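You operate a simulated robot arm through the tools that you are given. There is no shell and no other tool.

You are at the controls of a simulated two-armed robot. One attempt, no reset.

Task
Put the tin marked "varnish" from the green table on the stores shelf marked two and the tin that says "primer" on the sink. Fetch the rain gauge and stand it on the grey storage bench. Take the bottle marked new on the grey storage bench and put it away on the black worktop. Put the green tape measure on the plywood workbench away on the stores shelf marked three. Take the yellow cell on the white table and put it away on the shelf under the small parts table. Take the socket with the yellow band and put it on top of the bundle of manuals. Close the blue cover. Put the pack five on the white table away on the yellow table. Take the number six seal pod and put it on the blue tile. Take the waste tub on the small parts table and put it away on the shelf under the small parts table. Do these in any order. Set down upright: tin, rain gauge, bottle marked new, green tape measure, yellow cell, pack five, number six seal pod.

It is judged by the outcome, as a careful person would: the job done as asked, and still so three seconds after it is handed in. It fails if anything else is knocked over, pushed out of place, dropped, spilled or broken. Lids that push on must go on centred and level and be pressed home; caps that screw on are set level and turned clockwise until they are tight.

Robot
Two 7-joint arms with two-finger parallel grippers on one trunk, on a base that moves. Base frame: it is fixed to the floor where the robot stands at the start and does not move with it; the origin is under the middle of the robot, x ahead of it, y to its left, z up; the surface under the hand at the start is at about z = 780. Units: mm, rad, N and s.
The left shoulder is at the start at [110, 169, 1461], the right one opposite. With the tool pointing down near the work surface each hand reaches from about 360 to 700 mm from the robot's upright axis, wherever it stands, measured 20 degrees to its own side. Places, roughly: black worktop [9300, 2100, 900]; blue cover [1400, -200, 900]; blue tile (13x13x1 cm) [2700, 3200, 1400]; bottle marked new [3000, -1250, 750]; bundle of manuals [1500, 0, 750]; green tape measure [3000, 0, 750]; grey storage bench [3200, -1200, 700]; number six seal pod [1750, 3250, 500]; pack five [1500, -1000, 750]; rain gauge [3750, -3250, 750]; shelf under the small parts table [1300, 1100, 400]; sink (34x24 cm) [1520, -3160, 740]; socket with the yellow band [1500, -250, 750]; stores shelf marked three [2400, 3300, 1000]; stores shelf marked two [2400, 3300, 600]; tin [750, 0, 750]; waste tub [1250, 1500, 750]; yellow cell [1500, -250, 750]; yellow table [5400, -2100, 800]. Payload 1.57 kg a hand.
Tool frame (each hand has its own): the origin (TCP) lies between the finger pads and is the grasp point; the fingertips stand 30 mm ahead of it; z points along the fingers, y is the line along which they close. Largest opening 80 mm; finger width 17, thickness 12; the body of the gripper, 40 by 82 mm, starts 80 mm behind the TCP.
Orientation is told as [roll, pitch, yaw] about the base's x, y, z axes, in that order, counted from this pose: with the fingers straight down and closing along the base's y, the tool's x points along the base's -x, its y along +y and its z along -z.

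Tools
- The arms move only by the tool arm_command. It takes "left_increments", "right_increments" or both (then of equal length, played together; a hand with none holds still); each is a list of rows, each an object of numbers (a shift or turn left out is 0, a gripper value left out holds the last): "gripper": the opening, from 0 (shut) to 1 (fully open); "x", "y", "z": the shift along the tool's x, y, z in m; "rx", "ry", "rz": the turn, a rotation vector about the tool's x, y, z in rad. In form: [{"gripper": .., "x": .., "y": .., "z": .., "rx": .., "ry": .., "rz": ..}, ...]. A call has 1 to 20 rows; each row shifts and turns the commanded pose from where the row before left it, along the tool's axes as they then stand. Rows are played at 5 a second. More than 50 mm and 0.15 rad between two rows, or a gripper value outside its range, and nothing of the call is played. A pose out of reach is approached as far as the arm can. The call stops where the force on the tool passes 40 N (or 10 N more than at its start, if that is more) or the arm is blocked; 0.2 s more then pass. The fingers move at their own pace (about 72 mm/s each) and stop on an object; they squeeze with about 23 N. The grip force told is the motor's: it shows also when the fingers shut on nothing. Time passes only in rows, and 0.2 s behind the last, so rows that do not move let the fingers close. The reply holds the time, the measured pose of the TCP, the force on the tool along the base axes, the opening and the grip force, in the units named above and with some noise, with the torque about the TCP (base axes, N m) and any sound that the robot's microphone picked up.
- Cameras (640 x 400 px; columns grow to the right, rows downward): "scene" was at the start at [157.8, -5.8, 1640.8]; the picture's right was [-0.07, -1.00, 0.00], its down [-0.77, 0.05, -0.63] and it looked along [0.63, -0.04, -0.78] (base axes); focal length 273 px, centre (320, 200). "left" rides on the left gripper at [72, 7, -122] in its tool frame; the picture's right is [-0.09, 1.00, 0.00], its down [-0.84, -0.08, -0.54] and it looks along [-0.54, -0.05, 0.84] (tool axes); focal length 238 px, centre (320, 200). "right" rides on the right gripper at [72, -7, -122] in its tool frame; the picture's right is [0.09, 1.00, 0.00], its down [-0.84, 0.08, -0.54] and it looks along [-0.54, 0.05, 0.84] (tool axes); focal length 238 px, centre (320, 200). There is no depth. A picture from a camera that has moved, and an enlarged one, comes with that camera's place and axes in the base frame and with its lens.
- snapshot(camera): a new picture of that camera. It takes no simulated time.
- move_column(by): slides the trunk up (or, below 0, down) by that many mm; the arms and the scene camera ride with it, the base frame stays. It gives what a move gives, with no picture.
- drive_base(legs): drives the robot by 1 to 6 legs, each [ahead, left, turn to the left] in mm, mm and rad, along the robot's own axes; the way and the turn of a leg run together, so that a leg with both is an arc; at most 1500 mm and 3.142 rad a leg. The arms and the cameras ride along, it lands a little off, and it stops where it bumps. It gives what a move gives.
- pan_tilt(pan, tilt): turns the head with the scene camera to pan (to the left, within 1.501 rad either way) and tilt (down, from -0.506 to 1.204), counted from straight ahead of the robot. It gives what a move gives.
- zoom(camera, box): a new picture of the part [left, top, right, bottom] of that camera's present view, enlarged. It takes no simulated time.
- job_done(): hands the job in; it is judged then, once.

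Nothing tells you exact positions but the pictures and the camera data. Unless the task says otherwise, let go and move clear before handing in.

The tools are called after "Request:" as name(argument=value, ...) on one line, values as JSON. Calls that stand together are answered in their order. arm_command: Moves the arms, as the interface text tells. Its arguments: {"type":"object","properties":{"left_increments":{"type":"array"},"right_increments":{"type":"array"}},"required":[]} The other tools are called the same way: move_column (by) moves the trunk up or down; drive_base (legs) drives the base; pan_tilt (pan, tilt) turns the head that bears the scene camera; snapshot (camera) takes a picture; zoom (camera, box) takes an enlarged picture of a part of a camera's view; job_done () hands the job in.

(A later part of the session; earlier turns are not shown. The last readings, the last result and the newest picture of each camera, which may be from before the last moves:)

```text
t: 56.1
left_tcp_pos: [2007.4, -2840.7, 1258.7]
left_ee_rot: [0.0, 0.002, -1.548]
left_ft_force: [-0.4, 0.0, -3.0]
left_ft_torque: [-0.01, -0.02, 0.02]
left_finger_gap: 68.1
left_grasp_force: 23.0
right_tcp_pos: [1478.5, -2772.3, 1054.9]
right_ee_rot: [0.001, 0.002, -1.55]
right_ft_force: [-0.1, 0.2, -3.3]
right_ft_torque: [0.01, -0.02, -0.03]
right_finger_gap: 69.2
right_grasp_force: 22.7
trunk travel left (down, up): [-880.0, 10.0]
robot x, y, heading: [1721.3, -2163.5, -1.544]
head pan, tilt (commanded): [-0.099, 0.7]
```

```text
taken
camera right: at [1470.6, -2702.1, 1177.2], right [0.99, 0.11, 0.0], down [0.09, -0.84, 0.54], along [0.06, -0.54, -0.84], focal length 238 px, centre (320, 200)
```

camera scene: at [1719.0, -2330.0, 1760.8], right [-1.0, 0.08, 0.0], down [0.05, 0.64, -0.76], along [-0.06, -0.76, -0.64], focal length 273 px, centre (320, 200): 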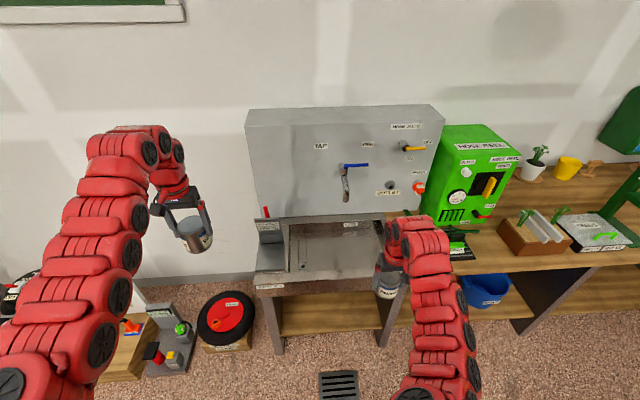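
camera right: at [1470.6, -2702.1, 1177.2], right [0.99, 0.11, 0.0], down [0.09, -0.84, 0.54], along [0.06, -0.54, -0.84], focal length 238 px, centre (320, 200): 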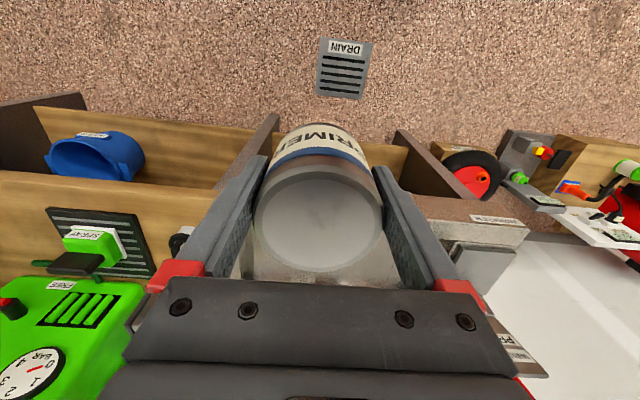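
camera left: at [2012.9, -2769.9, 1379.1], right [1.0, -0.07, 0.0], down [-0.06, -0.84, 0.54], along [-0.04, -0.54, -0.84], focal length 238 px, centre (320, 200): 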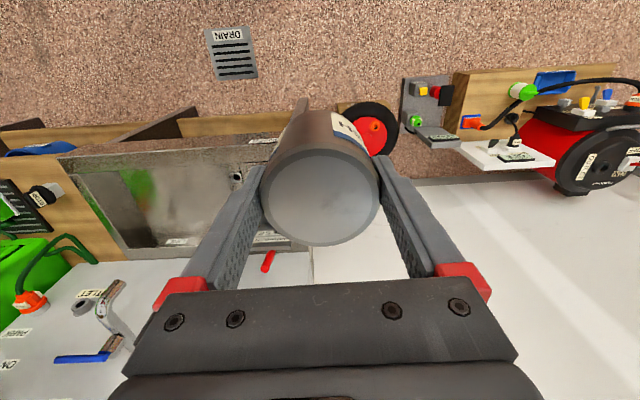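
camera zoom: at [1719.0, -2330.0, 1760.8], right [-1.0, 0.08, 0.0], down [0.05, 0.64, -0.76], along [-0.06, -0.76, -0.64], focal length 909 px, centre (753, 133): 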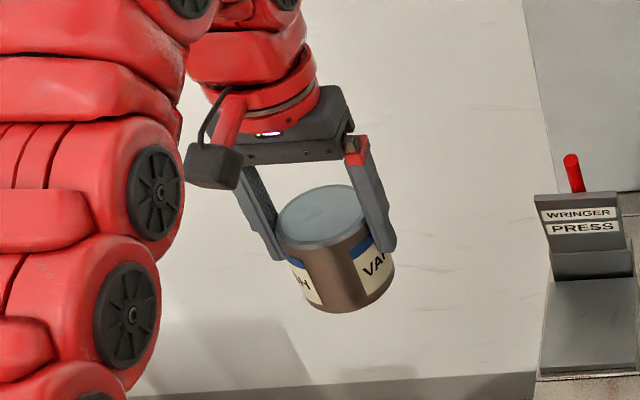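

The varnish tin has slid a little in the left grip (about 18 mm), so I must watch it; primer is firm. The tap spout hangs at about (1554,-3158,1070), so I aim for the right front part of the basin at about (1435,-3110). I shift the right hand outward and drive in.

Request:
arm_command(right_increments=[{"y": -0.03}, {"y": -0.03}])

Request:
drive_base(legs=[[300, 0, -0.025]])

Request:
snapshot(camera="right")

Request:
snapshot(camera="scene")

Request:
snapshot(camera="left")

```text
t: 56.7
left_tcp_pos: [2007.1, -2841.2, 1257.8]
left_ee_rot: [0.001, 0.002, -1.548]
left_ft_force: [-0.3, 0.8, -2.8]
left_ft_torque: [0.0, 0.02, -0.01]
left_finger_gap: 68.3
left_grasp_force: 23.4
right_tcp_pos: [1419.4, -2773.3, 1053.5]
right_ee_rot: [0.002, 0.006, -1.553]
right_ft_force: [1.1, 0.1, -3.6]
right_ft_torque: [0.0, 0.02, 0.01]
right_finger_gap: 69.0
right_grasp_force: 23.2
trunk travel left (down, up): [-880.0, 10.0]
robot x, y, heading: [1722.1, -2158.9, -1.545]
head pan, tilt (commanded): [-0.099, 0.7]
```

```text
t: 58.7
left_tcp_pos: [1995.1, -3147.1, 1259.8]
left_ee_rot: [0.001, -0.001, -1.571]
left_ft_force: [-0.9, -0.2, -2.7]
left_ft_torque: [-0.02, 0.03, -0.04]
left_finger_gap: 68.6
left_grasp_force: 22.8
right_tcp_pos: [1406.9, -3067.8, 1055.0]
right_ee_rot: [-0.002, 0.0, -1.574]
right_ft_force: [0.4, 0.5, -2.8]
right_ft_torque: [0.04, 0.03, 0.01]
right_finger_gap: 69.2
right_grasp_force: 22.9
trunk travel left (down, up): [-880.0, 10.0]
robot x, y, heading: [1724.7, -2465.1, -1.571]
head pan, tilt (commanded): [-0.099, 0.7]
```

```text
taken
camera right: at [1400.9, -2995.5, 1177.9], right [1.0, 0.09, 0.0], down [0.07, -0.84, 0.54], along [0.05, -0.54, -0.84], focal length 238 px, centre (320, 200)
```

right: 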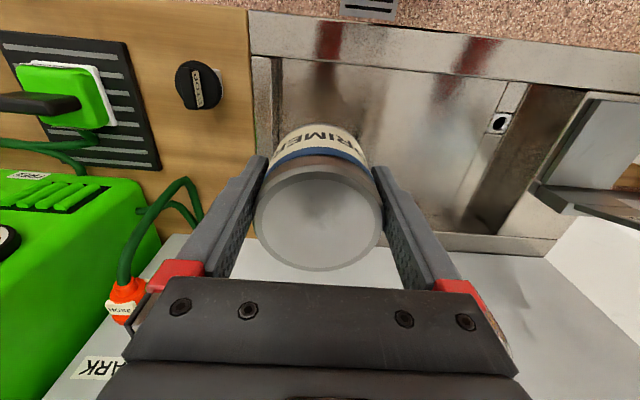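

```text
taken
camera scene: at [1718.2, -2628.9, 1761.0], right [-0.99, 0.1, 0.0], down [0.07, 0.64, -0.77], along [-0.08, -0.76, -0.64], focal length 273 px, centre (320, 200)
```

scene: 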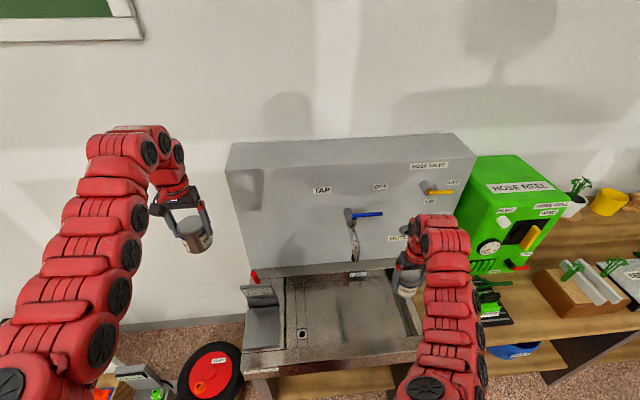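

```text
taken
camera left: at [2001.6, -3076.3, 1380.0], right [1.0, -0.09, 0.0], down [-0.08, -0.84, 0.54], along [-0.05, -0.54, -0.84], focal length 238 px, centre (320, 200)
```

left: 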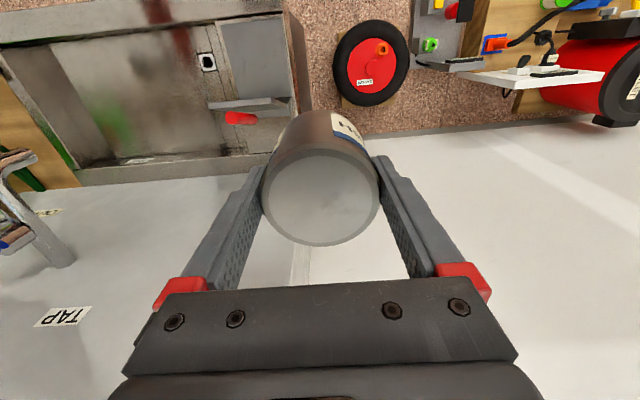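

The basin's inner edge shows at about x 1340, y -3020. I shift the primer over (1430,-3105), then lower the trunk by 170.

Request:
arm_command(right_increments=[{"x": -0.02, "y": 0.012}, {"x": -0.017, "y": 0.011}])

Request:
move_column(by=-170)

Request:
snapshot(camera="right")

Request:
snapshot(camera="scene")

```text
t: 59.3
left_tcp_pos: [1995.2, -3149.1, 1257.9]
left_ee_rot: [0.001, 0.002, -1.573]
left_ft_force: [1.8, -0.2, -3.4]
left_ft_torque: [-0.01, -0.01, -0.03]
left_finger_gap: 68.4
left_grasp_force: 23.4
right_tcp_pos: [1430.6, -3106.4, 1055.6]
right_ee_rot: [0.0, 0.005, -1.576]
right_ft_force: [0.3, 0.4, -3.6]
right_ft_torque: [0.02, 0.04, 0.01]
right_finger_gap: 69.3
right_grasp_force: 22.8
trunk travel left (down, up): [-880.0, 10.0]
robot x, y, heading: [1726.1, -2463.2, -1.572]
head pan, tilt (commanded): [-0.099, 0.7]
```

```text
t: 61.2
left_tcp_pos: [1994.3, -3148.5, 1088.2]
left_ee_rot: [0.0, -0.001, -1.571]
left_ft_force: [1.2, 0.4, -2.6]
left_ft_torque: [0.03, 0.02, -0.02]
left_finger_gap: 68.5
left_grasp_force: 22.8
right_tcp_pos: [1430.7, -3104.3, 885.1]
right_ee_rot: [0.0, 0.004, -1.575]
right_ft_force: [-0.2, 1.1, -4.1]
right_ft_torque: [0.02, -0.02, 0.0]
right_finger_gap: 69.2
right_grasp_force: 22.9
trunk travel left (down, up): [-710.0, 180.0]
robot x, y, heading: [1724.6, -2465.5, -1.576]
head pan, tilt (commanded): [-0.099, 0.7]
```

```text
taken
camera right: at [1423.3, -3034.4, 1007.5], right [1.0, 0.09, 0.0], down [0.07, -0.84, 0.54], along [0.05, -0.54, -0.84], focal length 238 px, centre (320, 200)
```

right: 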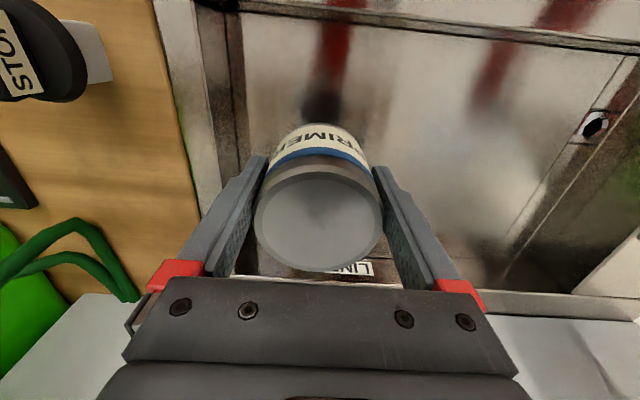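

```text
taken
camera scene: at [1718.1, -2630.7, 1590.8], right [-0.99, 0.1, 0.0], down [0.07, 0.64, -0.76], along [-0.08, -0.76, -0.64], focal length 273 px, centre (320, 200)
```

scene: 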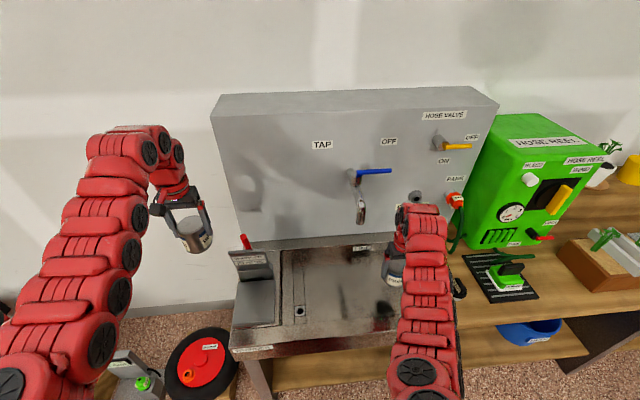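

The basin's side wall is 80 mm from the tin centre, leaving room for the open fingers. I lower the primer slowly to the basin floor.

Request:
arm_command(right_increments=[{"z": 0.03}, {"z": 0.03}, {"z": 0.02}, {"z": 0.01}, {}])

Request:
snapshot(camera="right")

```text
t: 62.4
left_tcp_pos: [1993.9, -3149.3, 1087.8]
left_ee_rot: [0.001, 0.002, -1.573]
left_ft_force: [0.1, 0.9, -3.5]
left_ft_torque: [-0.01, 0.02, 0.0]
left_finger_gap: 68.3
left_grasp_force: 23.2
right_tcp_pos: [1431.7, -3105.6, 794.3]
right_ee_rot: [0.001, 0.004, -1.574]
right_ft_force: [-0.2, -0.1, -4.1]
right_ft_torque: [0.02, 0.01, 0.0]
right_finger_gap: 69.0
right_grasp_force: 22.8
trunk travel left (down, up): [-710.0, 180.0]
robot x, y, heading: [1726.0, -2464.2, -1.567]
head pan, tilt (commanded): [-0.099, 0.7]
```

```text
taken
camera right: at [1423.9, -3034.2, 916.9], right [1.0, 0.09, 0.0], down [0.07, -0.84, 0.54], along [0.05, -0.54, -0.84], focal length 238 px, centre (320, 200)
```

right: 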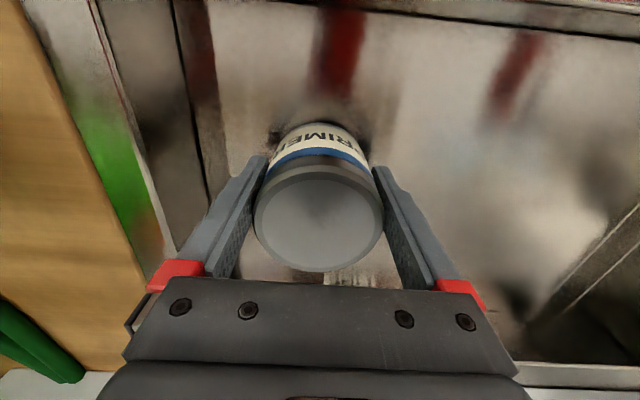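

Still hanging (force unchanged), just above the floor. I go down in 4 mm steps until the floor carries it.

Request:
arm_command(right_increments=[{"z": 0.003}, {"z": 0.002}, {}])

Request:
arm_command(right_increments=[{"z": 0.003}, {}])

Request:
arm_command(right_increments=[{"z": 0.003}, {}])

```text
t: 63.2
left_tcp_pos: [1995.1, -3147.7, 1088.1]
left_ee_rot: [0.002, 0.001, -1.573]
left_ft_force: [0.4, 0.7, -3.2]
left_ft_torque: [-0.02, 0.01, 0.0]
left_finger_gap: 68.4
left_grasp_force: 22.8
right_tcp_pos: [1430.5, -3105.6, 791.9]
right_ee_rot: [-0.001, -0.002, -1.576]
right_ft_force: [-0.3, -1.5, 11.8]
right_ft_torque: [0.18, -0.2, -0.19]
right_finger_gap: 68.8
right_grasp_force: 23.4
trunk travel left (down, up): [-710.0, 180.0]
robot x, y, heading: [1722.0, -2466.5, -1.571]
head pan, tilt (commanded): [-0.099, 0.7]
```

```text
t: 63.8
left_tcp_pos: [1995.3, -3147.5, 1090.0]
left_ee_rot: [0.0, 0.001, -1.573]
left_ft_force: [-0.2, -0.3, -3.0]
left_ft_torque: [0.02, -0.02, -0.04]
left_finger_gap: 68.5
left_grasp_force: 22.8
right_tcp_pos: [1430.1, -3102.8, 787.4]
right_ee_rot: [0.0, 0.001, -1.575]
right_ft_force: [-2.1, 0.4, 14.7]
right_ft_torque: [-0.1, 0.04, -0.08]
right_finger_gap: 68.9
right_grasp_force: 22.5
trunk travel left (down, up): [-710.0, 180.0]
robot x, y, heading: [1726.2, -2464.9, -1.572]
head pan, tilt (commanded): [-0.099, 0.7]
```

```text
t: 64.4
left_tcp_pos: [1995.7, -3148.0, 1089.0]
left_ee_rot: [-0.002, -0.001, -1.573]
left_ft_force: [-0.6, 0.5, -3.8]
left_ft_torque: [0.0, 0.01, 0.02]
left_finger_gap: 68.5
left_grasp_force: 23.4
right_tcp_pos: [1431.9, -3103.1, 785.3]
right_ee_rot: [-0.001, 0.002, -1.575]
right_ft_force: [-0.2, 3.4, 15.3]
right_ft_torque: [-0.04, 0.05, -0.09]
right_finger_gap: 68.5
right_grasp_force: 22.9
trunk travel left (down, up): [-710.0, 180.0]
robot x, y, heading: [1726.2, -2463.7, -1.576]
head pan, tilt (commanded): [-0.099, 0.7]
```

Contact at the floor; I open the gripper and rise clear.

Request:
arm_command(right_increments=[{"gripper": 1}, {"gripper": 1}, {"gripper": 1}, {"z": -0.03}, {"z": -0.04}, {"z": -0.045}, {"z": -0.045}])

Request:
snapshot(camera="right")

```text
t: 66.0
left_tcp_pos: [1995.5, -3148.4, 1088.4]
left_ee_rot: [-0.002, 0.001, -1.572]
left_ft_force: [0.3, 0.0, -3.0]
left_ft_torque: [0.02, -0.01, 0.0]
left_finger_gap: 68.6
left_grasp_force: 23.0
right_tcp_pos: [1429.3, -3105.4, 945.2]
right_ee_rot: [0.0, 0.002, -1.576]
right_ft_force: [0.6, -1.0, 0.7]
right_ft_torque: [-0.03, 0.01, 0.0]
right_finger_gap: 80.3
right_grasp_force: 0.0
trunk travel left (down, up): [-710.0, 180.0]
robot x, y, heading: [1725.5, -2467.5, -1.576]
head pan, tilt (commanded): [-0.099, 0.7]
```

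```text
taken
camera right: at [1423.3, -3033.6, 1067.9], right [1.0, 0.09, 0.0], down [0.07, -0.84, 0.54], along [0.05, -0.54, -0.84], focal length 238 px, centre (320, 200)
```

right: 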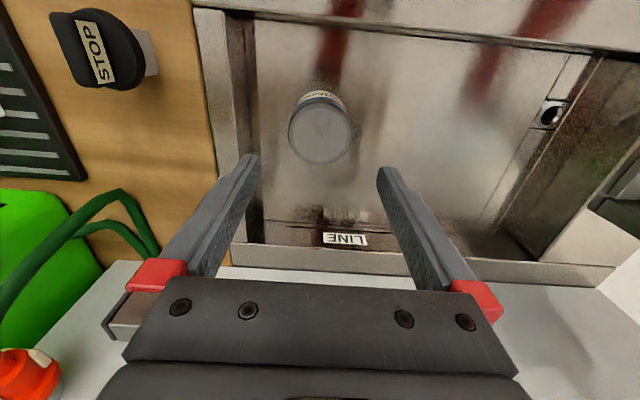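

The primer tin stands upright in the sink. I raise the trunk, back off a little and look left along the way to the rain gauge.

Request:
arm_command(right_increments=[{"y": 0.02, "z": -0.02}, {"y": 0.02, "z": -0.02}])

Request:
move_column(by=170)

Request:
drive_base(legs=[[-200, 0, 0]])

Request:
pan_tilt(pan=0.9, tilt=0.5)

Request:
snapshot(camera="scene")

```text
t: 66.6
left_tcp_pos: [1995.9, -3148.8, 1088.4]
left_ee_rot: [0.0, 0.0, -1.572]
left_ft_force: [-0.1, 0.3, -3.4]
left_ft_torque: [0.0, 0.01, 0.04]
left_finger_gap: 68.4
left_grasp_force: 23.3
right_tcp_pos: [1470.1, -3105.7, 984.9]
right_ee_rot: [0.002, 0.005, -1.576]
right_ft_force: [0.5, -0.2, 0.0]
right_ft_torque: [-0.02, 0.04, -0.01]
right_finger_gap: 80.3
right_grasp_force: 0.0
trunk travel left (down, up): [-710.0, 180.0]
robot x, y, heading: [1720.5, -2466.2, -1.573]
head pan, tilt (commanded): [-0.099, 0.7]
```

```text
t: 68.5
left_tcp_pos: [1994.5, -3149.6, 1257.7]
left_ee_rot: [0.0, 0.003, -1.573]
left_ft_force: [-1.3, 0.3, -3.1]
left_ft_torque: [0.01, 0.01, -0.01]
left_finger_gap: 68.1
left_grasp_force: 23.3
right_tcp_pos: [1469.9, -3105.0, 1153.8]
right_ee_rot: [0.0, 0.002, -1.572]
right_ft_force: [0.6, -0.3, -0.3]
right_ft_torque: [-0.01, -0.02, 0.0]
right_finger_gap: 80.0
right_grasp_force: 0.1
trunk travel left (down, up): [-880.0, 10.0]
robot x, y, heading: [1725.9, -2463.0, -1.573]
head pan, tilt (commanded): [-0.099, 0.7]
```

```text
t: 70.2
left_tcp_pos: [1996.5, -2950.8, 1256.5]
left_ee_rot: [0.0, 0.003, -1.57]
left_ft_force: [0.2, -0.9, -2.4]
left_ft_torque: [0.03, 0.01, -0.01]
left_finger_gap: 68.2
left_grasp_force: 22.9
right_tcp_pos: [1471.3, -2908.6, 1153.4]
right_ee_rot: [0.001, 0.006, -1.574]
right_ft_force: [-0.5, 0.0, -0.5]
right_ft_torque: [0.05, 0.0, 0.0]
right_finger_gap: 80.1
right_grasp_force: 0.1
trunk travel left (down, up): [-880.0, 10.0]
robot x, y, heading: [1724.8, -2266.3, -1.571]
head pan, tilt (commanded): [-0.099, 0.7]
```

```text
t: 71.4
left_tcp_pos: [1997.4, -2947.5, 1259.5]
left_ee_rot: [0.001, 0.0, -1.571]
left_ft_force: [0.2, 0.1, -2.3]
left_ft_torque: [0.0, -0.02, -0.02]
left_finger_gap: 68.3
left_grasp_force: 22.6
right_tcp_pos: [1471.8, -2904.5, 1153.7]
right_ee_rot: [0.001, 0.003, -1.573]
right_ft_force: [0.2, -0.8, -0.5]
right_ft_torque: [0.01, 0.01, -0.01]
right_finger_gap: 79.9
right_grasp_force: 0.0
trunk travel left (down, up): [-880.0, 10.0]
robot x, y, heading: [1724.9, -2266.2, -1.578]
head pan, tilt (commanded): [0.901, 0.499]
```

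```text
taken
camera scene: at [1798.6, -2402.1, 1778.6], right [-0.62, -0.78, 0.0], down [-0.38, 0.3, -0.88], along [0.69, -0.55, -0.48], focal length 273 px, centre (320, 200)
```

scene: 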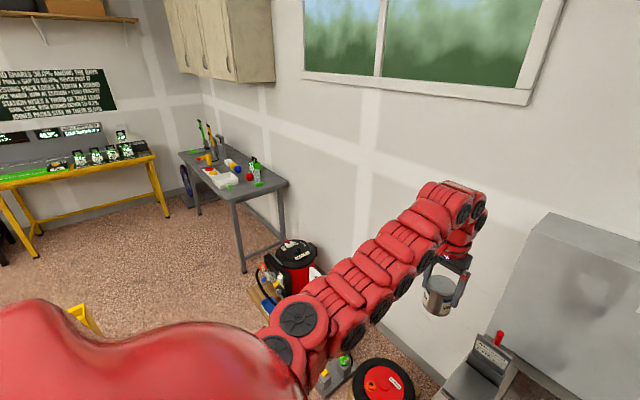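

Request:
zoom(camera="scene", box=[160, 110, 320, 240])

Request:
drive_base(legs=[[0, 1000, 0]])

Request:
pan_tilt(pan=0.6, tilt=0.6)

Request:
snapshot(camera="scene")

```text
3.08 times, centred on (240, 175) of scene
camera zoom: at [1798.6, -2402.1, 1778.6], right [-0.62, -0.78, 0.0], down [-0.38, 0.3, -0.88], along [0.69, -0.55, -0.48], focal length 839 px, centre (566, 277)
```

zoom: 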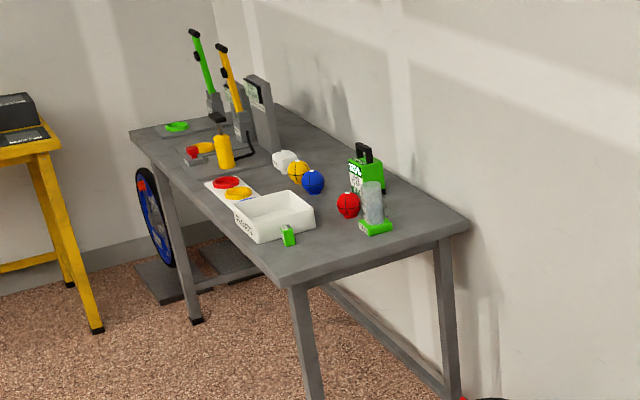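

```text
t: 76.6
left_tcp_pos: [2997.9, -2950.4, 1258.2]
left_ee_rot: [0.0, 0.002, -1.574]
left_ft_force: [-0.5, 0.6, -3.3]
left_ft_torque: [0.04, 0.01, 0.01]
left_finger_gap: 68.5
left_grasp_force: 23.0
right_tcp_pos: [2473.1, -2905.2, 1154.3]
right_ee_rot: [0.001, 0.003, -1.575]
right_ft_force: [0.1, -0.5, -1.0]
right_ft_torque: [-0.01, 0.0, -0.01]
right_finger_gap: 80.0
right_grasp_force: 0.1
trunk travel left (down, up): [-880.0, 10.0]
robot x, y, heading: [2732.0, -2267.0, -1.575]
head pan, tilt (commanded): [0.901, 0.499]
```

```text
t: 77.4
left_tcp_pos: [2999.2, -2949.5, 1257.8]
left_ee_rot: [0.0, 0.002, -1.575]
left_ft_force: [0.3, -0.5, -3.6]
left_ft_torque: [-0.01, 0.01, 0.0]
left_finger_gap: 68.1
left_grasp_force: 23.1
right_tcp_pos: [2473.5, -2906.5, 1153.9]
right_ee_rot: [0.0, 0.005, -1.577]
right_ft_force: [0.9, 0.1, 0.8]
right_ft_torque: [-0.01, 0.04, -0.01]
right_finger_gap: 80.3
right_grasp_force: 0.0
trunk travel left (down, up): [-880.0, 10.0]
robot x, y, heading: [2735.3, -2266.7, -1.58]
head pan, tilt (commanded): [0.6, 0.6]
```

```text
taken
camera scene: at [2782.1, -2420.4, 1769.5], right [-0.83, -0.56, 0.0], down [-0.32, 0.47, -0.82], along [0.46, -0.68, -0.57], focal length 273 px, centre (320, 200)
```

scene: 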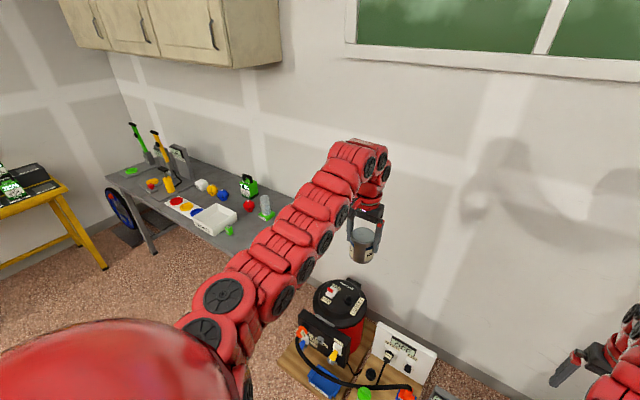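

Request:
zoom(camera="scene", box=[100, 100, 300, 260])

Request:
zoom(camera="scene", box=[230, 170, 290, 230])

Request:
zoom(camera="scene", box=[330, 190, 400, 270])

```text
2.50 times, centred on (200, 180) of scene
camera zoom: at [2782.1, -2420.4, 1769.5], right [-0.83, -0.56, 0.0], down [-0.32, 0.47, -0.82], along [0.46, -0.68, -0.57], focal length 682 px, centre (620, 250)
```

zoom: 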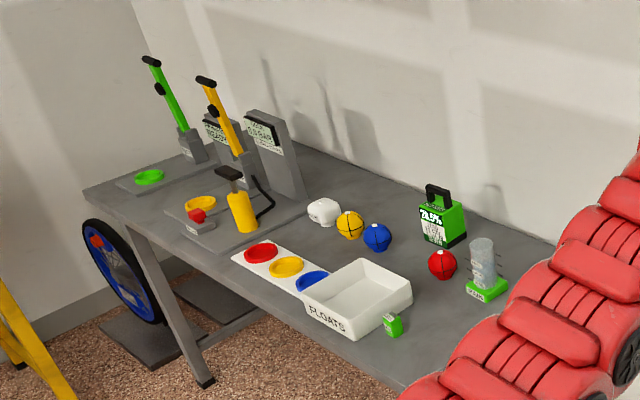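

```text
6.67 times, centred on (260, 200) of scene
camera zoom: at [2782.1, -2420.4, 1769.5], right [-0.83, -0.56, 0.0], down [-0.32, 0.47, -0.82], along [0.46, -0.68, -0.57], focal length 1818 px, centre (720, 200)
```

zoom: 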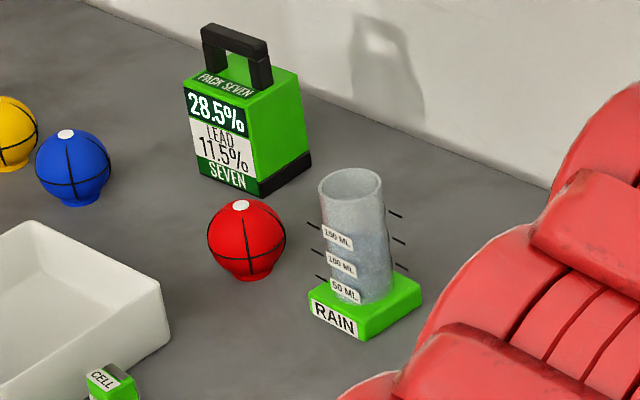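

```text
5.00 times, centred on (365, 230) of scene
camera zoom: at [2782.1, -2420.4, 1769.5], right [-0.83, -0.56, 0.0], down [-0.32, 0.47, -0.82], along [0.46, -0.68, -0.57], focal length 1363 px, centre (95, 50)
```

zoom: 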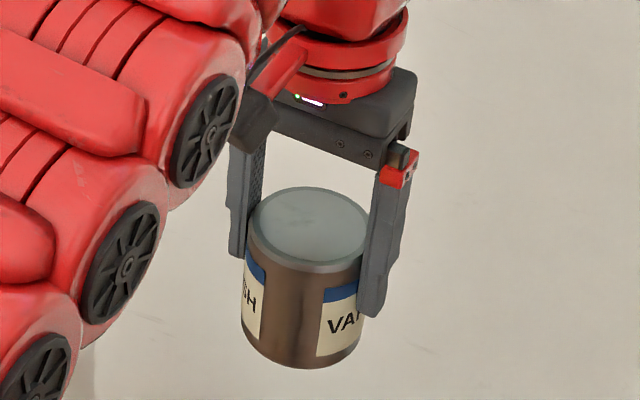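

The rain gauge is the clear tube on a green base labelled RAIN, at about (3785,-3317), rim at about z 886, with tick wires along x and labels on its front. I move in and strafe towards a spot in front of it.

Request:
drive_base(legs=[[180, 0, 0.008], [0, 1230, 0]])

Request:
pan_tilt(pan=-0.1, tilt=0.75)

Request:
snapshot(camera="scene")

```text
t: 84.8
left_tcp_pos: [4244.7, -3121.4, 1257.8]
left_ee_rot: [0.0, 0.003, -1.567]
left_ft_force: [0.4, 0.6, -3.7]
left_ft_torque: [0.03, 0.0, -0.01]
left_finger_gap: 68.1
left_grasp_force: 23.1
right_tcp_pos: [3718.3, -3083.1, 1154.5]
right_ee_rot: [-0.001, 0.003, -1.568]
right_ft_force: [0.3, 0.4, -0.3]
right_ft_torque: [0.0, -0.01, 0.05]
right_finger_gap: 79.9
right_grasp_force: 0.1
trunk travel left (down, up): [-880.0, 10.0]
robot x, y, heading: [3970.4, -2436.9, -1.571]
head pan, tilt (commanded): [0.6, 0.6]
```

```text
t: 85.9
left_tcp_pos: [4244.8, -3121.9, 1259.4]
left_ee_rot: [0.001, 0.002, -1.565]
left_ft_force: [0.6, 0.6, -3.1]
left_ft_torque: [0.0, 0.0, -0.03]
left_finger_gap: 68.0
left_grasp_force: 23.2
right_tcp_pos: [3719.5, -3082.8, 1153.4]
right_ee_rot: [-0.001, 0.004, -1.569]
right_ft_force: [-0.1, -0.8, -0.4]
right_ft_torque: [0.0, -0.04, 0.04]
right_finger_gap: 80.0
right_grasp_force: 0.1
trunk travel left (down, up): [-880.0, 10.0]
robot x, y, heading: [3967.9, -2435.1, -1.569]
head pan, tilt (commanded): [-0.099, 0.75]
```

```text
taken
camera scene: at [3965.5, -2603.5, 1756.6], right [-1.0, 0.09, 0.0], down [0.06, 0.68, -0.73], along [-0.07, -0.73, -0.68], focal length 273 px, centre (320, 200)
```

scene: 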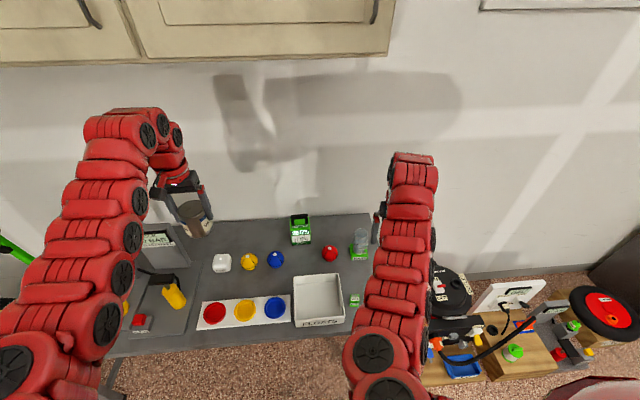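

Request:
zoom(camera="scene", box=[270, 190, 400, 330])

Request:
snapshot(camera="right")

```text
2.86 times, centred on (335, 260) of scene
camera zoom: at [3965.5, -2603.5, 1756.6], right [-1.0, 0.09, 0.0], down [0.06, 0.68, -0.73], along [-0.07, -0.73, -0.68], focal length 779 px, centre (277, 29)
```

zoom: 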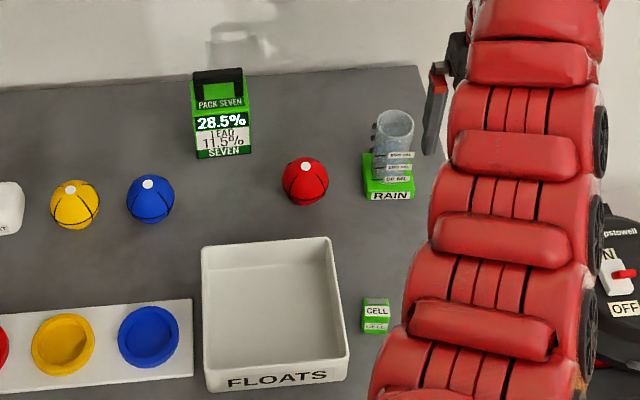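

```text
taken
camera right: at [3712.1, -3011.3, 1276.7], right [1.0, 0.09, 0.0], down [0.08, -0.84, 0.54], along [0.05, -0.54, -0.84], focal length 238 px, centre (320, 200)
```

right: 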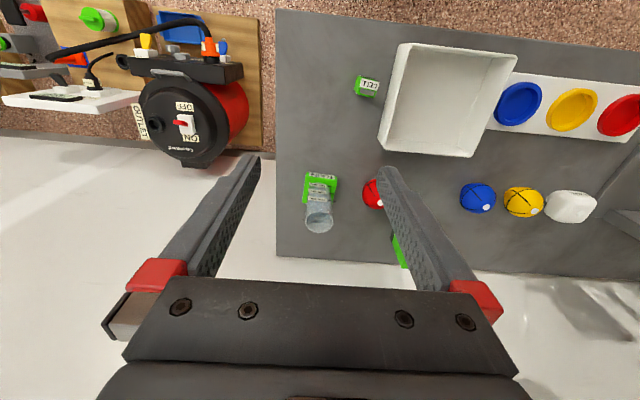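

From the wrist view the gauge stands at about (3737,-3307), rim near z 890–900. I lower the trunk 180 (to pass under the wall cabinets) and drive in 250.

Request:
move_column(by=-170)

Request:
drive_base(legs=[[240, 0, 0]])

Request:
snapshot(camera="right")

Request:
snapshot(camera="scene")

```text
t: 87.8
left_tcp_pos: [4244.2, -3121.0, 1088.3]
left_ee_rot: [0.0, 0.001, -1.568]
left_ft_force: [-0.1, -0.2, -3.4]
left_ft_torque: [0.02, -0.01, 0.02]
left_finger_gap: 68.3
left_grasp_force: 23.0
right_tcp_pos: [3719.9, -3081.2, 983.9]
right_ee_rot: [0.0, 0.002, -1.567]
right_ft_force: [-0.1, -0.3, -0.1]
right_ft_torque: [-0.01, -0.01, 0.05]
right_finger_gap: 80.2
right_grasp_force: 0.1
trunk travel left (down, up): [-710.0, 180.0]
robot x, y, heading: [3971.7, -2437.1, -1.567]
head pan, tilt (commanded): [-0.099, 0.75]
```

```text
t: 89.6
left_tcp_pos: [4246.7, -3362.1, 1088.4]
left_ee_rot: [0.0, 0.002, -1.568]
left_ft_force: [0.2, 0.1, -3.9]
left_ft_torque: [-0.03, 0.0, -0.01]
left_finger_gap: 68.2
left_grasp_force: 23.0
right_tcp_pos: [3720.8, -3321.0, 982.9]
right_ee_rot: [-0.001, 0.003, -1.57]
right_ft_force: [-0.2, -0.5, 0.2]
right_ft_torque: [-0.01, 0.05, -0.03]
right_finger_gap: 79.7
right_grasp_force: 0.1
trunk travel left (down, up): [-710.0, 180.0]
robot x, y, heading: [3973.8, -2680.2, -1.57]
head pan, tilt (commanded): [-0.099, 0.75]
```

```text
taken
camera right: at [3712.8, -3250.4, 1106.9], right [1.0, 0.09, 0.0], down [0.08, -0.84, 0.54], along [0.05, -0.54, -0.84], focal length 238 px, centre (320, 200)
```

right: 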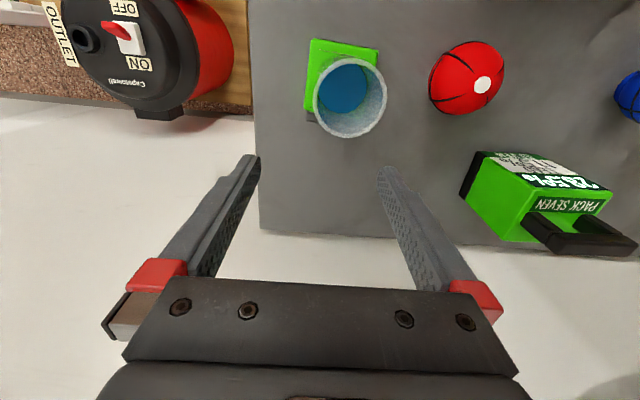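

```text
taken
camera scene: at [3966.6, -2842.7, 1586.7], right [-1.0, 0.1, 0.0], down [0.06, 0.68, -0.73], along [-0.07, -0.73, -0.68], focal length 273 px, centre (320, 200)
```

scene: 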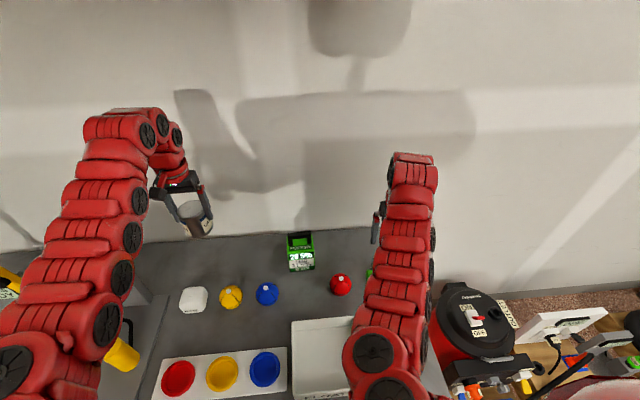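

The gauge holds blue water, so it must stay level and move gently. By triangulation its rim is at about (3735,-3278,930). I raise the right hand, centre over it and turn the hand 45 degrees so that the pads miss the ticks.

Request:
arm_command(right_increments=[{"z": -0.03}, {"z": -0.02}, {"x": 0.021, "y": 0.007}, {"x": 0.022, "y": 0.007}, {"rz": 0.131}, {"rz": 0.131}, {"rz": 0.131}, {"rz": 0.131}, {"rz": 0.131}, {"rz": 0.13}, {}])

Request:
snapshot(camera="right")

```text
t: 92.0
left_tcp_pos: [4245.2, -3362.7, 1088.3]
left_ee_rot: [0.0, 0.002, -1.567]
left_ft_force: [-0.3, 0.5, -3.1]
left_ft_torque: [-0.01, -0.02, 0.02]
left_finger_gap: 68.0
left_grasp_force: 22.5
right_tcp_pos: [3719.5, -3321.3, 1033.7]
right_ee_rot: [0.0, 0.002, -2.355]
right_ft_force: [-0.8, 0.0, -0.2]
right_ft_torque: [-0.04, -0.03, 0.02]
right_finger_gap: 79.9
right_grasp_force: 0.1
right hand out of reach, approached as far as the arm can: row 3, 4
trunk travel left (down, up): [-710.0, 180.0]
robot x, y, heading: [3971.4, -2679.2, -1.565]
head pan, tilt (commanded): [-0.099, 0.75]
```

```text
taken
camera right: at [3765.7, -3267.0, 1156.6], right [0.77, -0.64, 0.0], down [-0.54, -0.65, 0.54], along [-0.35, -0.41, -0.84], focal length 238 px, centre (320, 200)
```

right: 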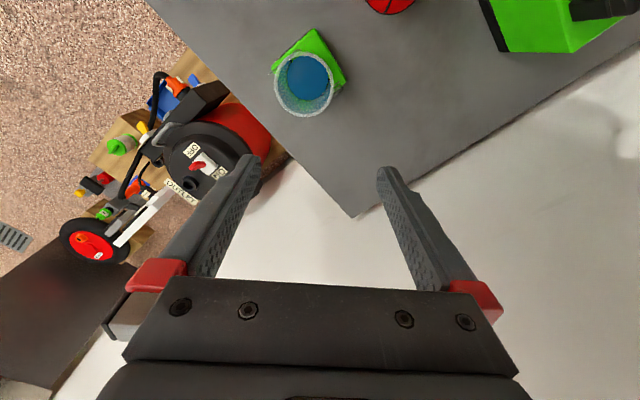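

The rim is confirmed at (3737,-3278,930), 53 mm across. The inward shift was out of reach at this height, so I raise the trunk 100 and then shift the hand.

Request:
move_column(by=100)

Request:
arm_command(right_increments=[{"z": 0.03}, {"z": 0.03}, {"x": 0.0213, "y": -0.009, "z": 0.02}, {"x": 0.0214, "y": -0.009, "z": 0.02}, {"z": 0.02}, {}])

Request:
snapshot(camera="right")

```text
t: 93.3
left_tcp_pos: [4244.6, -3362.1, 1187.9]
left_ee_rot: [0.001, 0.002, -1.567]
left_ft_force: [-0.2, -1.4, -3.5]
left_ft_torque: [0.04, -0.02, 0.0]
left_finger_gap: 67.8
left_grasp_force: 22.7
right_tcp_pos: [3719.4, -3321.2, 1134.1]
right_ee_rot: [-0.002, 0.003, -2.354]
right_ft_force: [0.4, -0.1, -0.7]
right_ft_torque: [0.02, 0.0, -0.02]
right_finger_gap: 80.0
right_grasp_force: 0.1
trunk travel left (down, up): [-810.0, 80.0]
robot x, y, heading: [3973.6, -2682.1, -1.566]
head pan, tilt (commanded): [-0.099, 0.75]
```

```text
t: 94.7
left_tcp_pos: [4244.6, -3361.2, 1187.4]
left_ee_rot: [0.001, 0.002, -1.566]
left_ft_force: [0.5, -0.5, -4.5]
left_ft_torque: [0.02, -0.02, -0.01]
left_finger_gap: 68.0
left_grasp_force: 23.0
right_tcp_pos: [3720.3, -3319.8, 1054.1]
right_ee_rot: [-0.002, 0.002, -2.354]
right_ft_force: [0.2, 0.6, -0.6]
right_ft_torque: [0.04, 0.03, 0.0]
right_finger_gap: 80.0
right_grasp_force: 0.0
right hand out of reach, approached as far as the arm can: row 3, 4
trunk travel left (down, up): [-810.0, 80.0]
robot x, y, heading: [3972.4, -2680.1, -1.566]
head pan, tilt (commanded): [-0.099, 0.75]
```

```text
taken
camera right: at [3766.4, -3265.2, 1176.9], right [0.77, -0.64, 0.0], down [-0.54, -0.65, 0.54], along [-0.35, -0.42, -0.84], focal length 238 px, centre (320, 200)
```

right: 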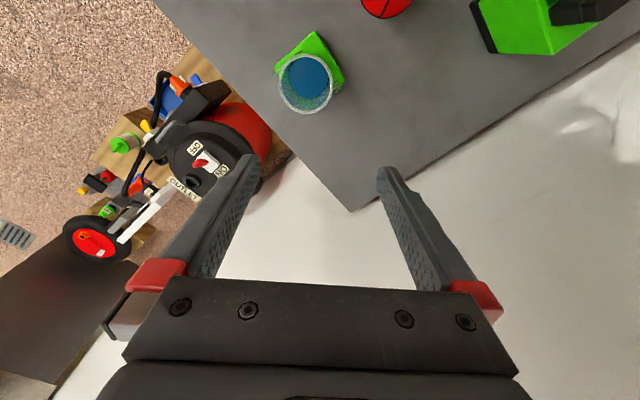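

The inward hand shift is not available in this arm posture, so I shift the base instead: 42 mm back and 17 mm left.

Request:
drive_base(legs=[[-42, 17, 0]])

Request:
snapshot(camera="right")

```text
t: 95.6
left_tcp_pos: [4259.6, -3325.4, 1184.8]
left_ee_rot: [0.001, 0.003, -1.57]
left_ft_force: [0.1, 0.1, -3.4]
left_ft_torque: [0.04, -0.04, -0.01]
left_finger_gap: 67.7
left_grasp_force: 22.8
right_tcp_pos: [3734.4, -3283.4, 1051.7]
right_ee_rot: [-0.003, 0.009, -2.358]
right_ft_force: [0.1, -1.3, -0.6]
right_ft_torque: [0.03, 0.01, 0.01]
right_finger_gap: 79.7
right_grasp_force: 0.0
trunk travel left (down, up): [-810.0, 80.0]
robot x, y, heading: [3985.3, -2637.0, -1.567]
head pan, tilt (commanded): [-0.099, 0.75]
```

```text
taken
camera right: at [3780.4, -3228.9, 1173.7], right [0.77, -0.64, 0.0], down [-0.54, -0.65, 0.54], along [-0.34, -0.41, -0.84], focal length 238 px, centre (320, 200)
```

right: 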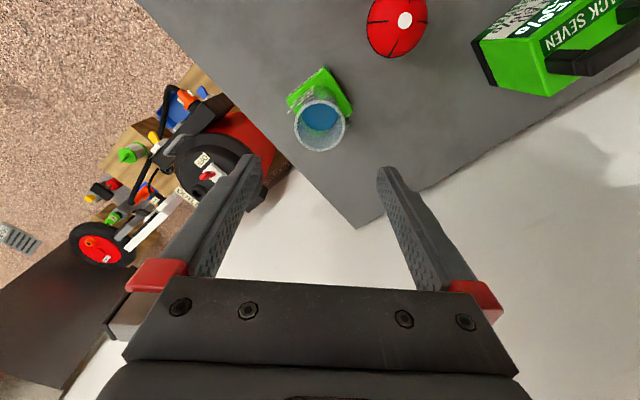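

The rim now sits right between the fingers. I nudge in 6 mm and lower gently around the tube.

Request:
arm_command(right_increments=[{"z": 0.03}, {"z": 0.03}, {"z": 0.025}, {"x": 0.006}, {"z": 0.025}, {"z": 0.025}, {}])

Request:
snapshot(camera="right")

```text
t: 97.2
left_tcp_pos: [4261.9, -3320.8, 1187.5]
left_ee_rot: [-0.002, 0.003, -1.568]
left_ft_force: [-0.3, -0.2, -3.9]
left_ft_torque: [0.0, 0.0, 0.0]
left_finger_gap: 67.9
left_grasp_force: 22.8
right_tcp_pos: [3740.8, -3275.2, 919.3]
right_ee_rot: [-0.003, 0.0, -2.357]
right_ft_force: [0.2, -0.1, 0.0]
right_ft_torque: [0.04, -0.04, 0.05]
right_finger_gap: 79.9
right_grasp_force: 0.2
trunk travel left (down, up): [-810.0, 80.0]
robot x, y, heading: [3987.8, -2636.2, -1.567]
head pan, tilt (commanded): [-0.099, 0.75]
```

```text
taken
camera right: at [3786.4, -3219.9, 1041.8], right [0.77, -0.64, 0.0], down [-0.54, -0.65, 0.54], along [-0.35, -0.41, -0.84], focal length 238 px, centre (320, 200)
```

right: 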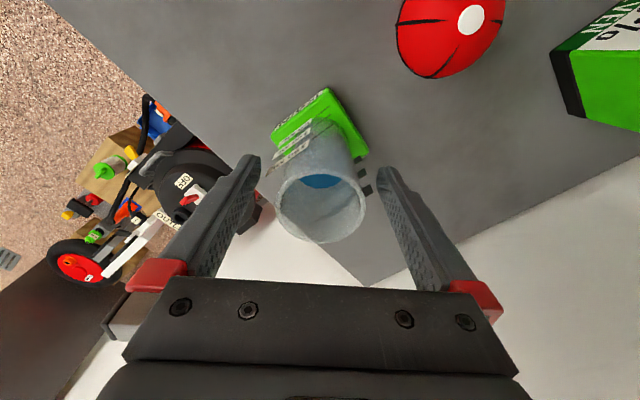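

I look closer at the tick marks and labels before going deeper.

Request:
zoom(camera="right", box=[220, 70, 420, 270])

```text
2.00 times, centred on (320, 170) of right
camera zoom: at [3786.4, -3219.9, 1041.8], right [0.77, -0.64, 0.0], down [-0.54, -0.65, 0.54], along [-0.35, -0.41, -0.84], focal length 477 px, centre (320, 260)
```

zoom: 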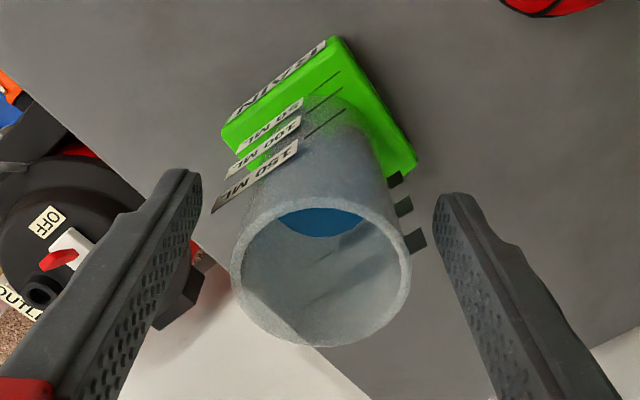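

The labels sit on the front and black tabs on the back, so the clean grip is along x, with the hand unturned. I rise, turn back 45 degrees, and check again.

Request:
arm_command(right_increments=[{"z": -0.03}, {"z": -0.03}, {"rz": -0.131}, {"rz": -0.131}, {"rz": -0.131}, {"rz": -0.131}, {"rz": -0.131}, {"rz": -0.1}, {}])

Request:
snapshot(camera="right")

```text
t: 99.2
left_tcp_pos: [4260.9, -3320.7, 1187.8]
left_ee_rot: [0.001, 0.001, -1.57]
left_ft_force: [0.4, 0.5, -3.1]
left_ft_torque: [0.05, -0.04, 0.01]
left_finger_gap: 68.0
left_grasp_force: 22.6
right_tcp_pos: [3740.6, -3274.1, 978.9]
right_ee_rot: [0.0, 0.003, -1.599]
right_ft_force: [-0.3, 0.7, -0.4]
right_ft_torque: [0.01, -0.02, -0.01]
right_finger_gap: 80.4
right_grasp_force: 0.0
trunk travel left (down, up): [-810.0, 80.0]
robot x, y, heading: [3989.6, -2639.9, -1.566]
head pan, tilt (commanded): [-0.099, 0.75]
```

```text
taken
camera right: at [3735.1, -3203.3, 1101.7], right [1.0, 0.06, 0.0], down [0.05, -0.84, 0.54], along [0.03, -0.54, -0.84], focal length 238 px, centre (320, 200)
```

right: 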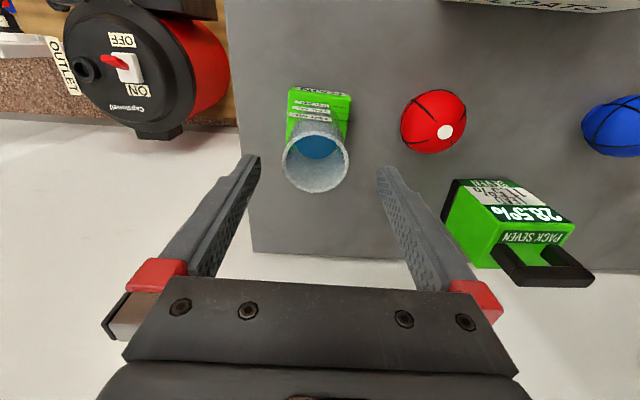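

Clean along x now. I shift 4 mm, lower to z≈866 and grip gently.

Request:
arm_command(right_increments=[{"z": 0.03, "y": -0.0045}, {"z": 0.03}, {"z": 0.03}, {"z": 0.022}, {}])

Request:
zoom(camera="right", box=[200, 60, 440, 300])

```text
t: 100.4
left_tcp_pos: [4260.9, -3320.8, 1187.5]
left_ee_rot: [-0.001, 0.002, -1.568]
left_ft_force: [0.1, 0.2, -3.8]
left_ft_torque: [0.06, 0.0, -0.01]
left_finger_gap: 68.1
left_grasp_force: 23.1
right_tcp_pos: [3735.5, -3273.5, 868.2]
right_ee_rot: [-0.001, 0.003, -1.6]
right_ft_force: [-0.2, 0.5, 0.4]
right_ft_torque: [0.0, 0.02, -0.05]
right_finger_gap: 79.7
right_grasp_force: 0.0
trunk travel left (down, up): [-810.0, 80.0]
robot x, y, heading: [3989.1, -2637.4, -1.568]
head pan, tilt (commanded): [-0.099, 0.75]
```

```text
1.67 times, centred on (320, 180) of right
camera zoom: at [3731.8, -3202.4, 990.3], right [1.0, 0.06, 0.0], down [0.05, -0.84, 0.54], along [0.03, -0.54, -0.84], focal length 397 px, centre (320, 233)
```

zoom: 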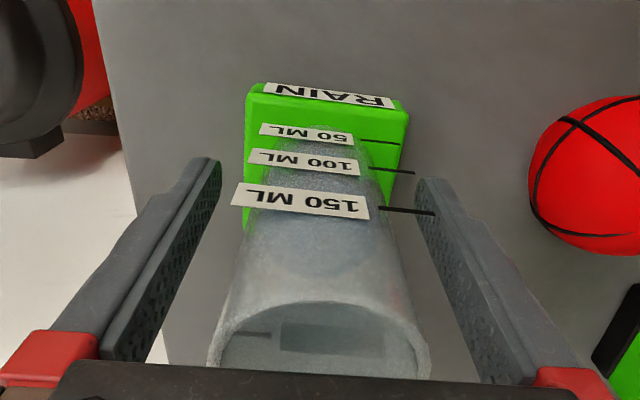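

The pads clear labels and ticks on both sides. I close the right gripper.

Request:
arm_command(right_increments=[{"gripper": 0.8}, {"gripper": 0.7}, {"gripper": 0.6}, {"gripper": 0.3}, {"gripper": 0}, {"gripper": 0}, {"gripper": 0}])

Request:
zoom(camera="right", box=[200, 60, 440, 300])

```text
t: 102.0
left_tcp_pos: [4260.1, -3320.3, 1188.4]
left_ee_rot: [-0.001, 0.002, -1.57]
left_ft_force: [-0.3, 0.0, -2.8]
left_ft_torque: [0.02, 0.02, 0.01]
left_finger_gap: 68.1
left_grasp_force: 22.9
right_tcp_pos: [3736.1, -3273.4, 867.8]
right_ee_rot: [0.001, 0.004, -1.598]
right_ft_force: [0.8, -0.5, -0.4]
right_ft_torque: [0.06, -0.07, -0.02]
right_finger_gap: 51.3
right_grasp_force: 23.0
trunk travel left (down, up): [-810.0, 80.0]
robot x, y, heading: [3991.6, -2638.6, -1.567]
head pan, tilt (commanded): [-0.099, 0.75]
```

```text
1.67 times, centred on (320, 180) of right
camera zoom: at [3731.6, -3202.7, 990.3], right [1.0, 0.06, 0.0], down [0.05, -0.84, 0.54], along [0.03, -0.54, -0.84], focal length 397 px, centre (320, 233)
```

zoom: 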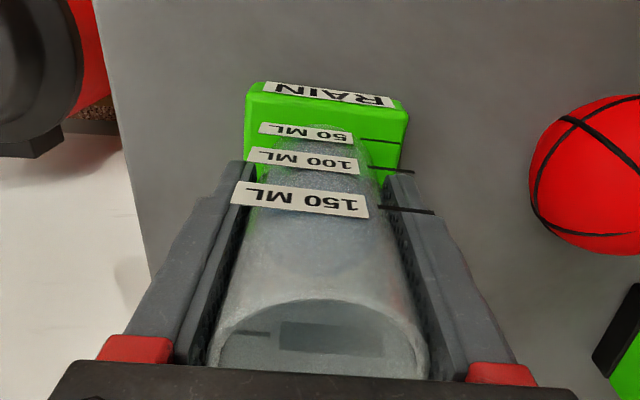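

The gauge is held at 51 mm. I lift it slowly and level.

Request:
arm_command(right_increments=[{"z": -0.005}, {"z": -0.01}, {"z": -0.015}, {"z": -0.015}, {"z": -0.015}, {"z": -0.015}, {"z": -0.01}, {"z": -0.005}, {}])

Request:
snapshot(camera="right")

Request:
move_column(by=75)

```text
t: 104.0
left_tcp_pos: [4261.0, -3321.0, 1187.4]
left_ee_rot: [0.002, 0.002, -1.569]
left_ft_force: [0.9, 0.4, -2.8]
left_ft_torque: [0.03, 0.0, -0.01]
left_finger_gap: 68.0
left_grasp_force: 23.0
right_tcp_pos: [3734.7, -3273.7, 956.0]
right_ee_rot: [0.001, 0.003, -1.601]
right_ft_force: [0.0, 0.9, -2.3]
right_ft_torque: [0.02, -0.01, 0.03]
right_finger_gap: 51.4
right_grasp_force: 22.8
trunk travel left (down, up): [-810.0, 80.0]
robot x, y, heading: [3989.0, -2638.0, -1.565]
head pan, tilt (commanded): [-0.099, 0.75]
```

```text
taken
camera right: at [3730.5, -3203.0, 1079.7], right [1.0, 0.06, 0.0], down [0.05, -0.84, 0.54], along [0.03, -0.54, -0.84], focal length 238 px, centre (320, 200)
```

right: 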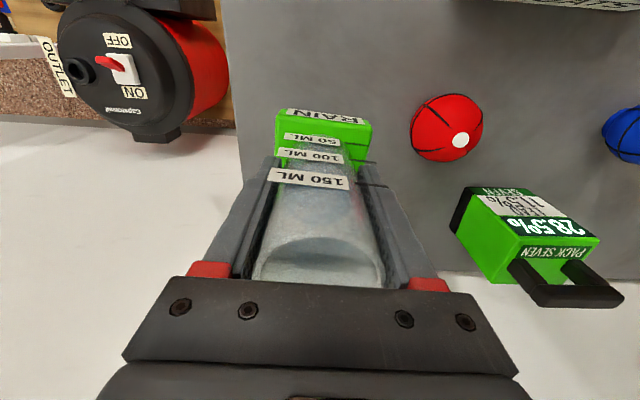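

```text
t: 105.1
left_tcp_pos: [4260.3, -3321.6, 1263.2]
left_ee_rot: [0.001, 0.002, -1.568]
left_ft_force: [-0.2, 0.3, -3.5]
left_ft_torque: [0.03, -0.02, 0.03]
left_finger_gap: 68.0
left_grasp_force: 22.9
right_tcp_pos: [3736.0, -3274.8, 1031.8]
right_ee_rot: [-0.002, 0.003, -1.6]
right_ft_force: [0.7, -0.1, -2.2]
right_ft_torque: [-0.01, 0.02, 0.01]
right_finger_gap: 51.8
right_grasp_force: 23.4
trunk travel left (down, up): [-885.0, 5.0]
robot x, y, heading: [3991.4, -2637.6, -1.571]
head pan, tilt (commanded): [-0.099, 0.75]
```

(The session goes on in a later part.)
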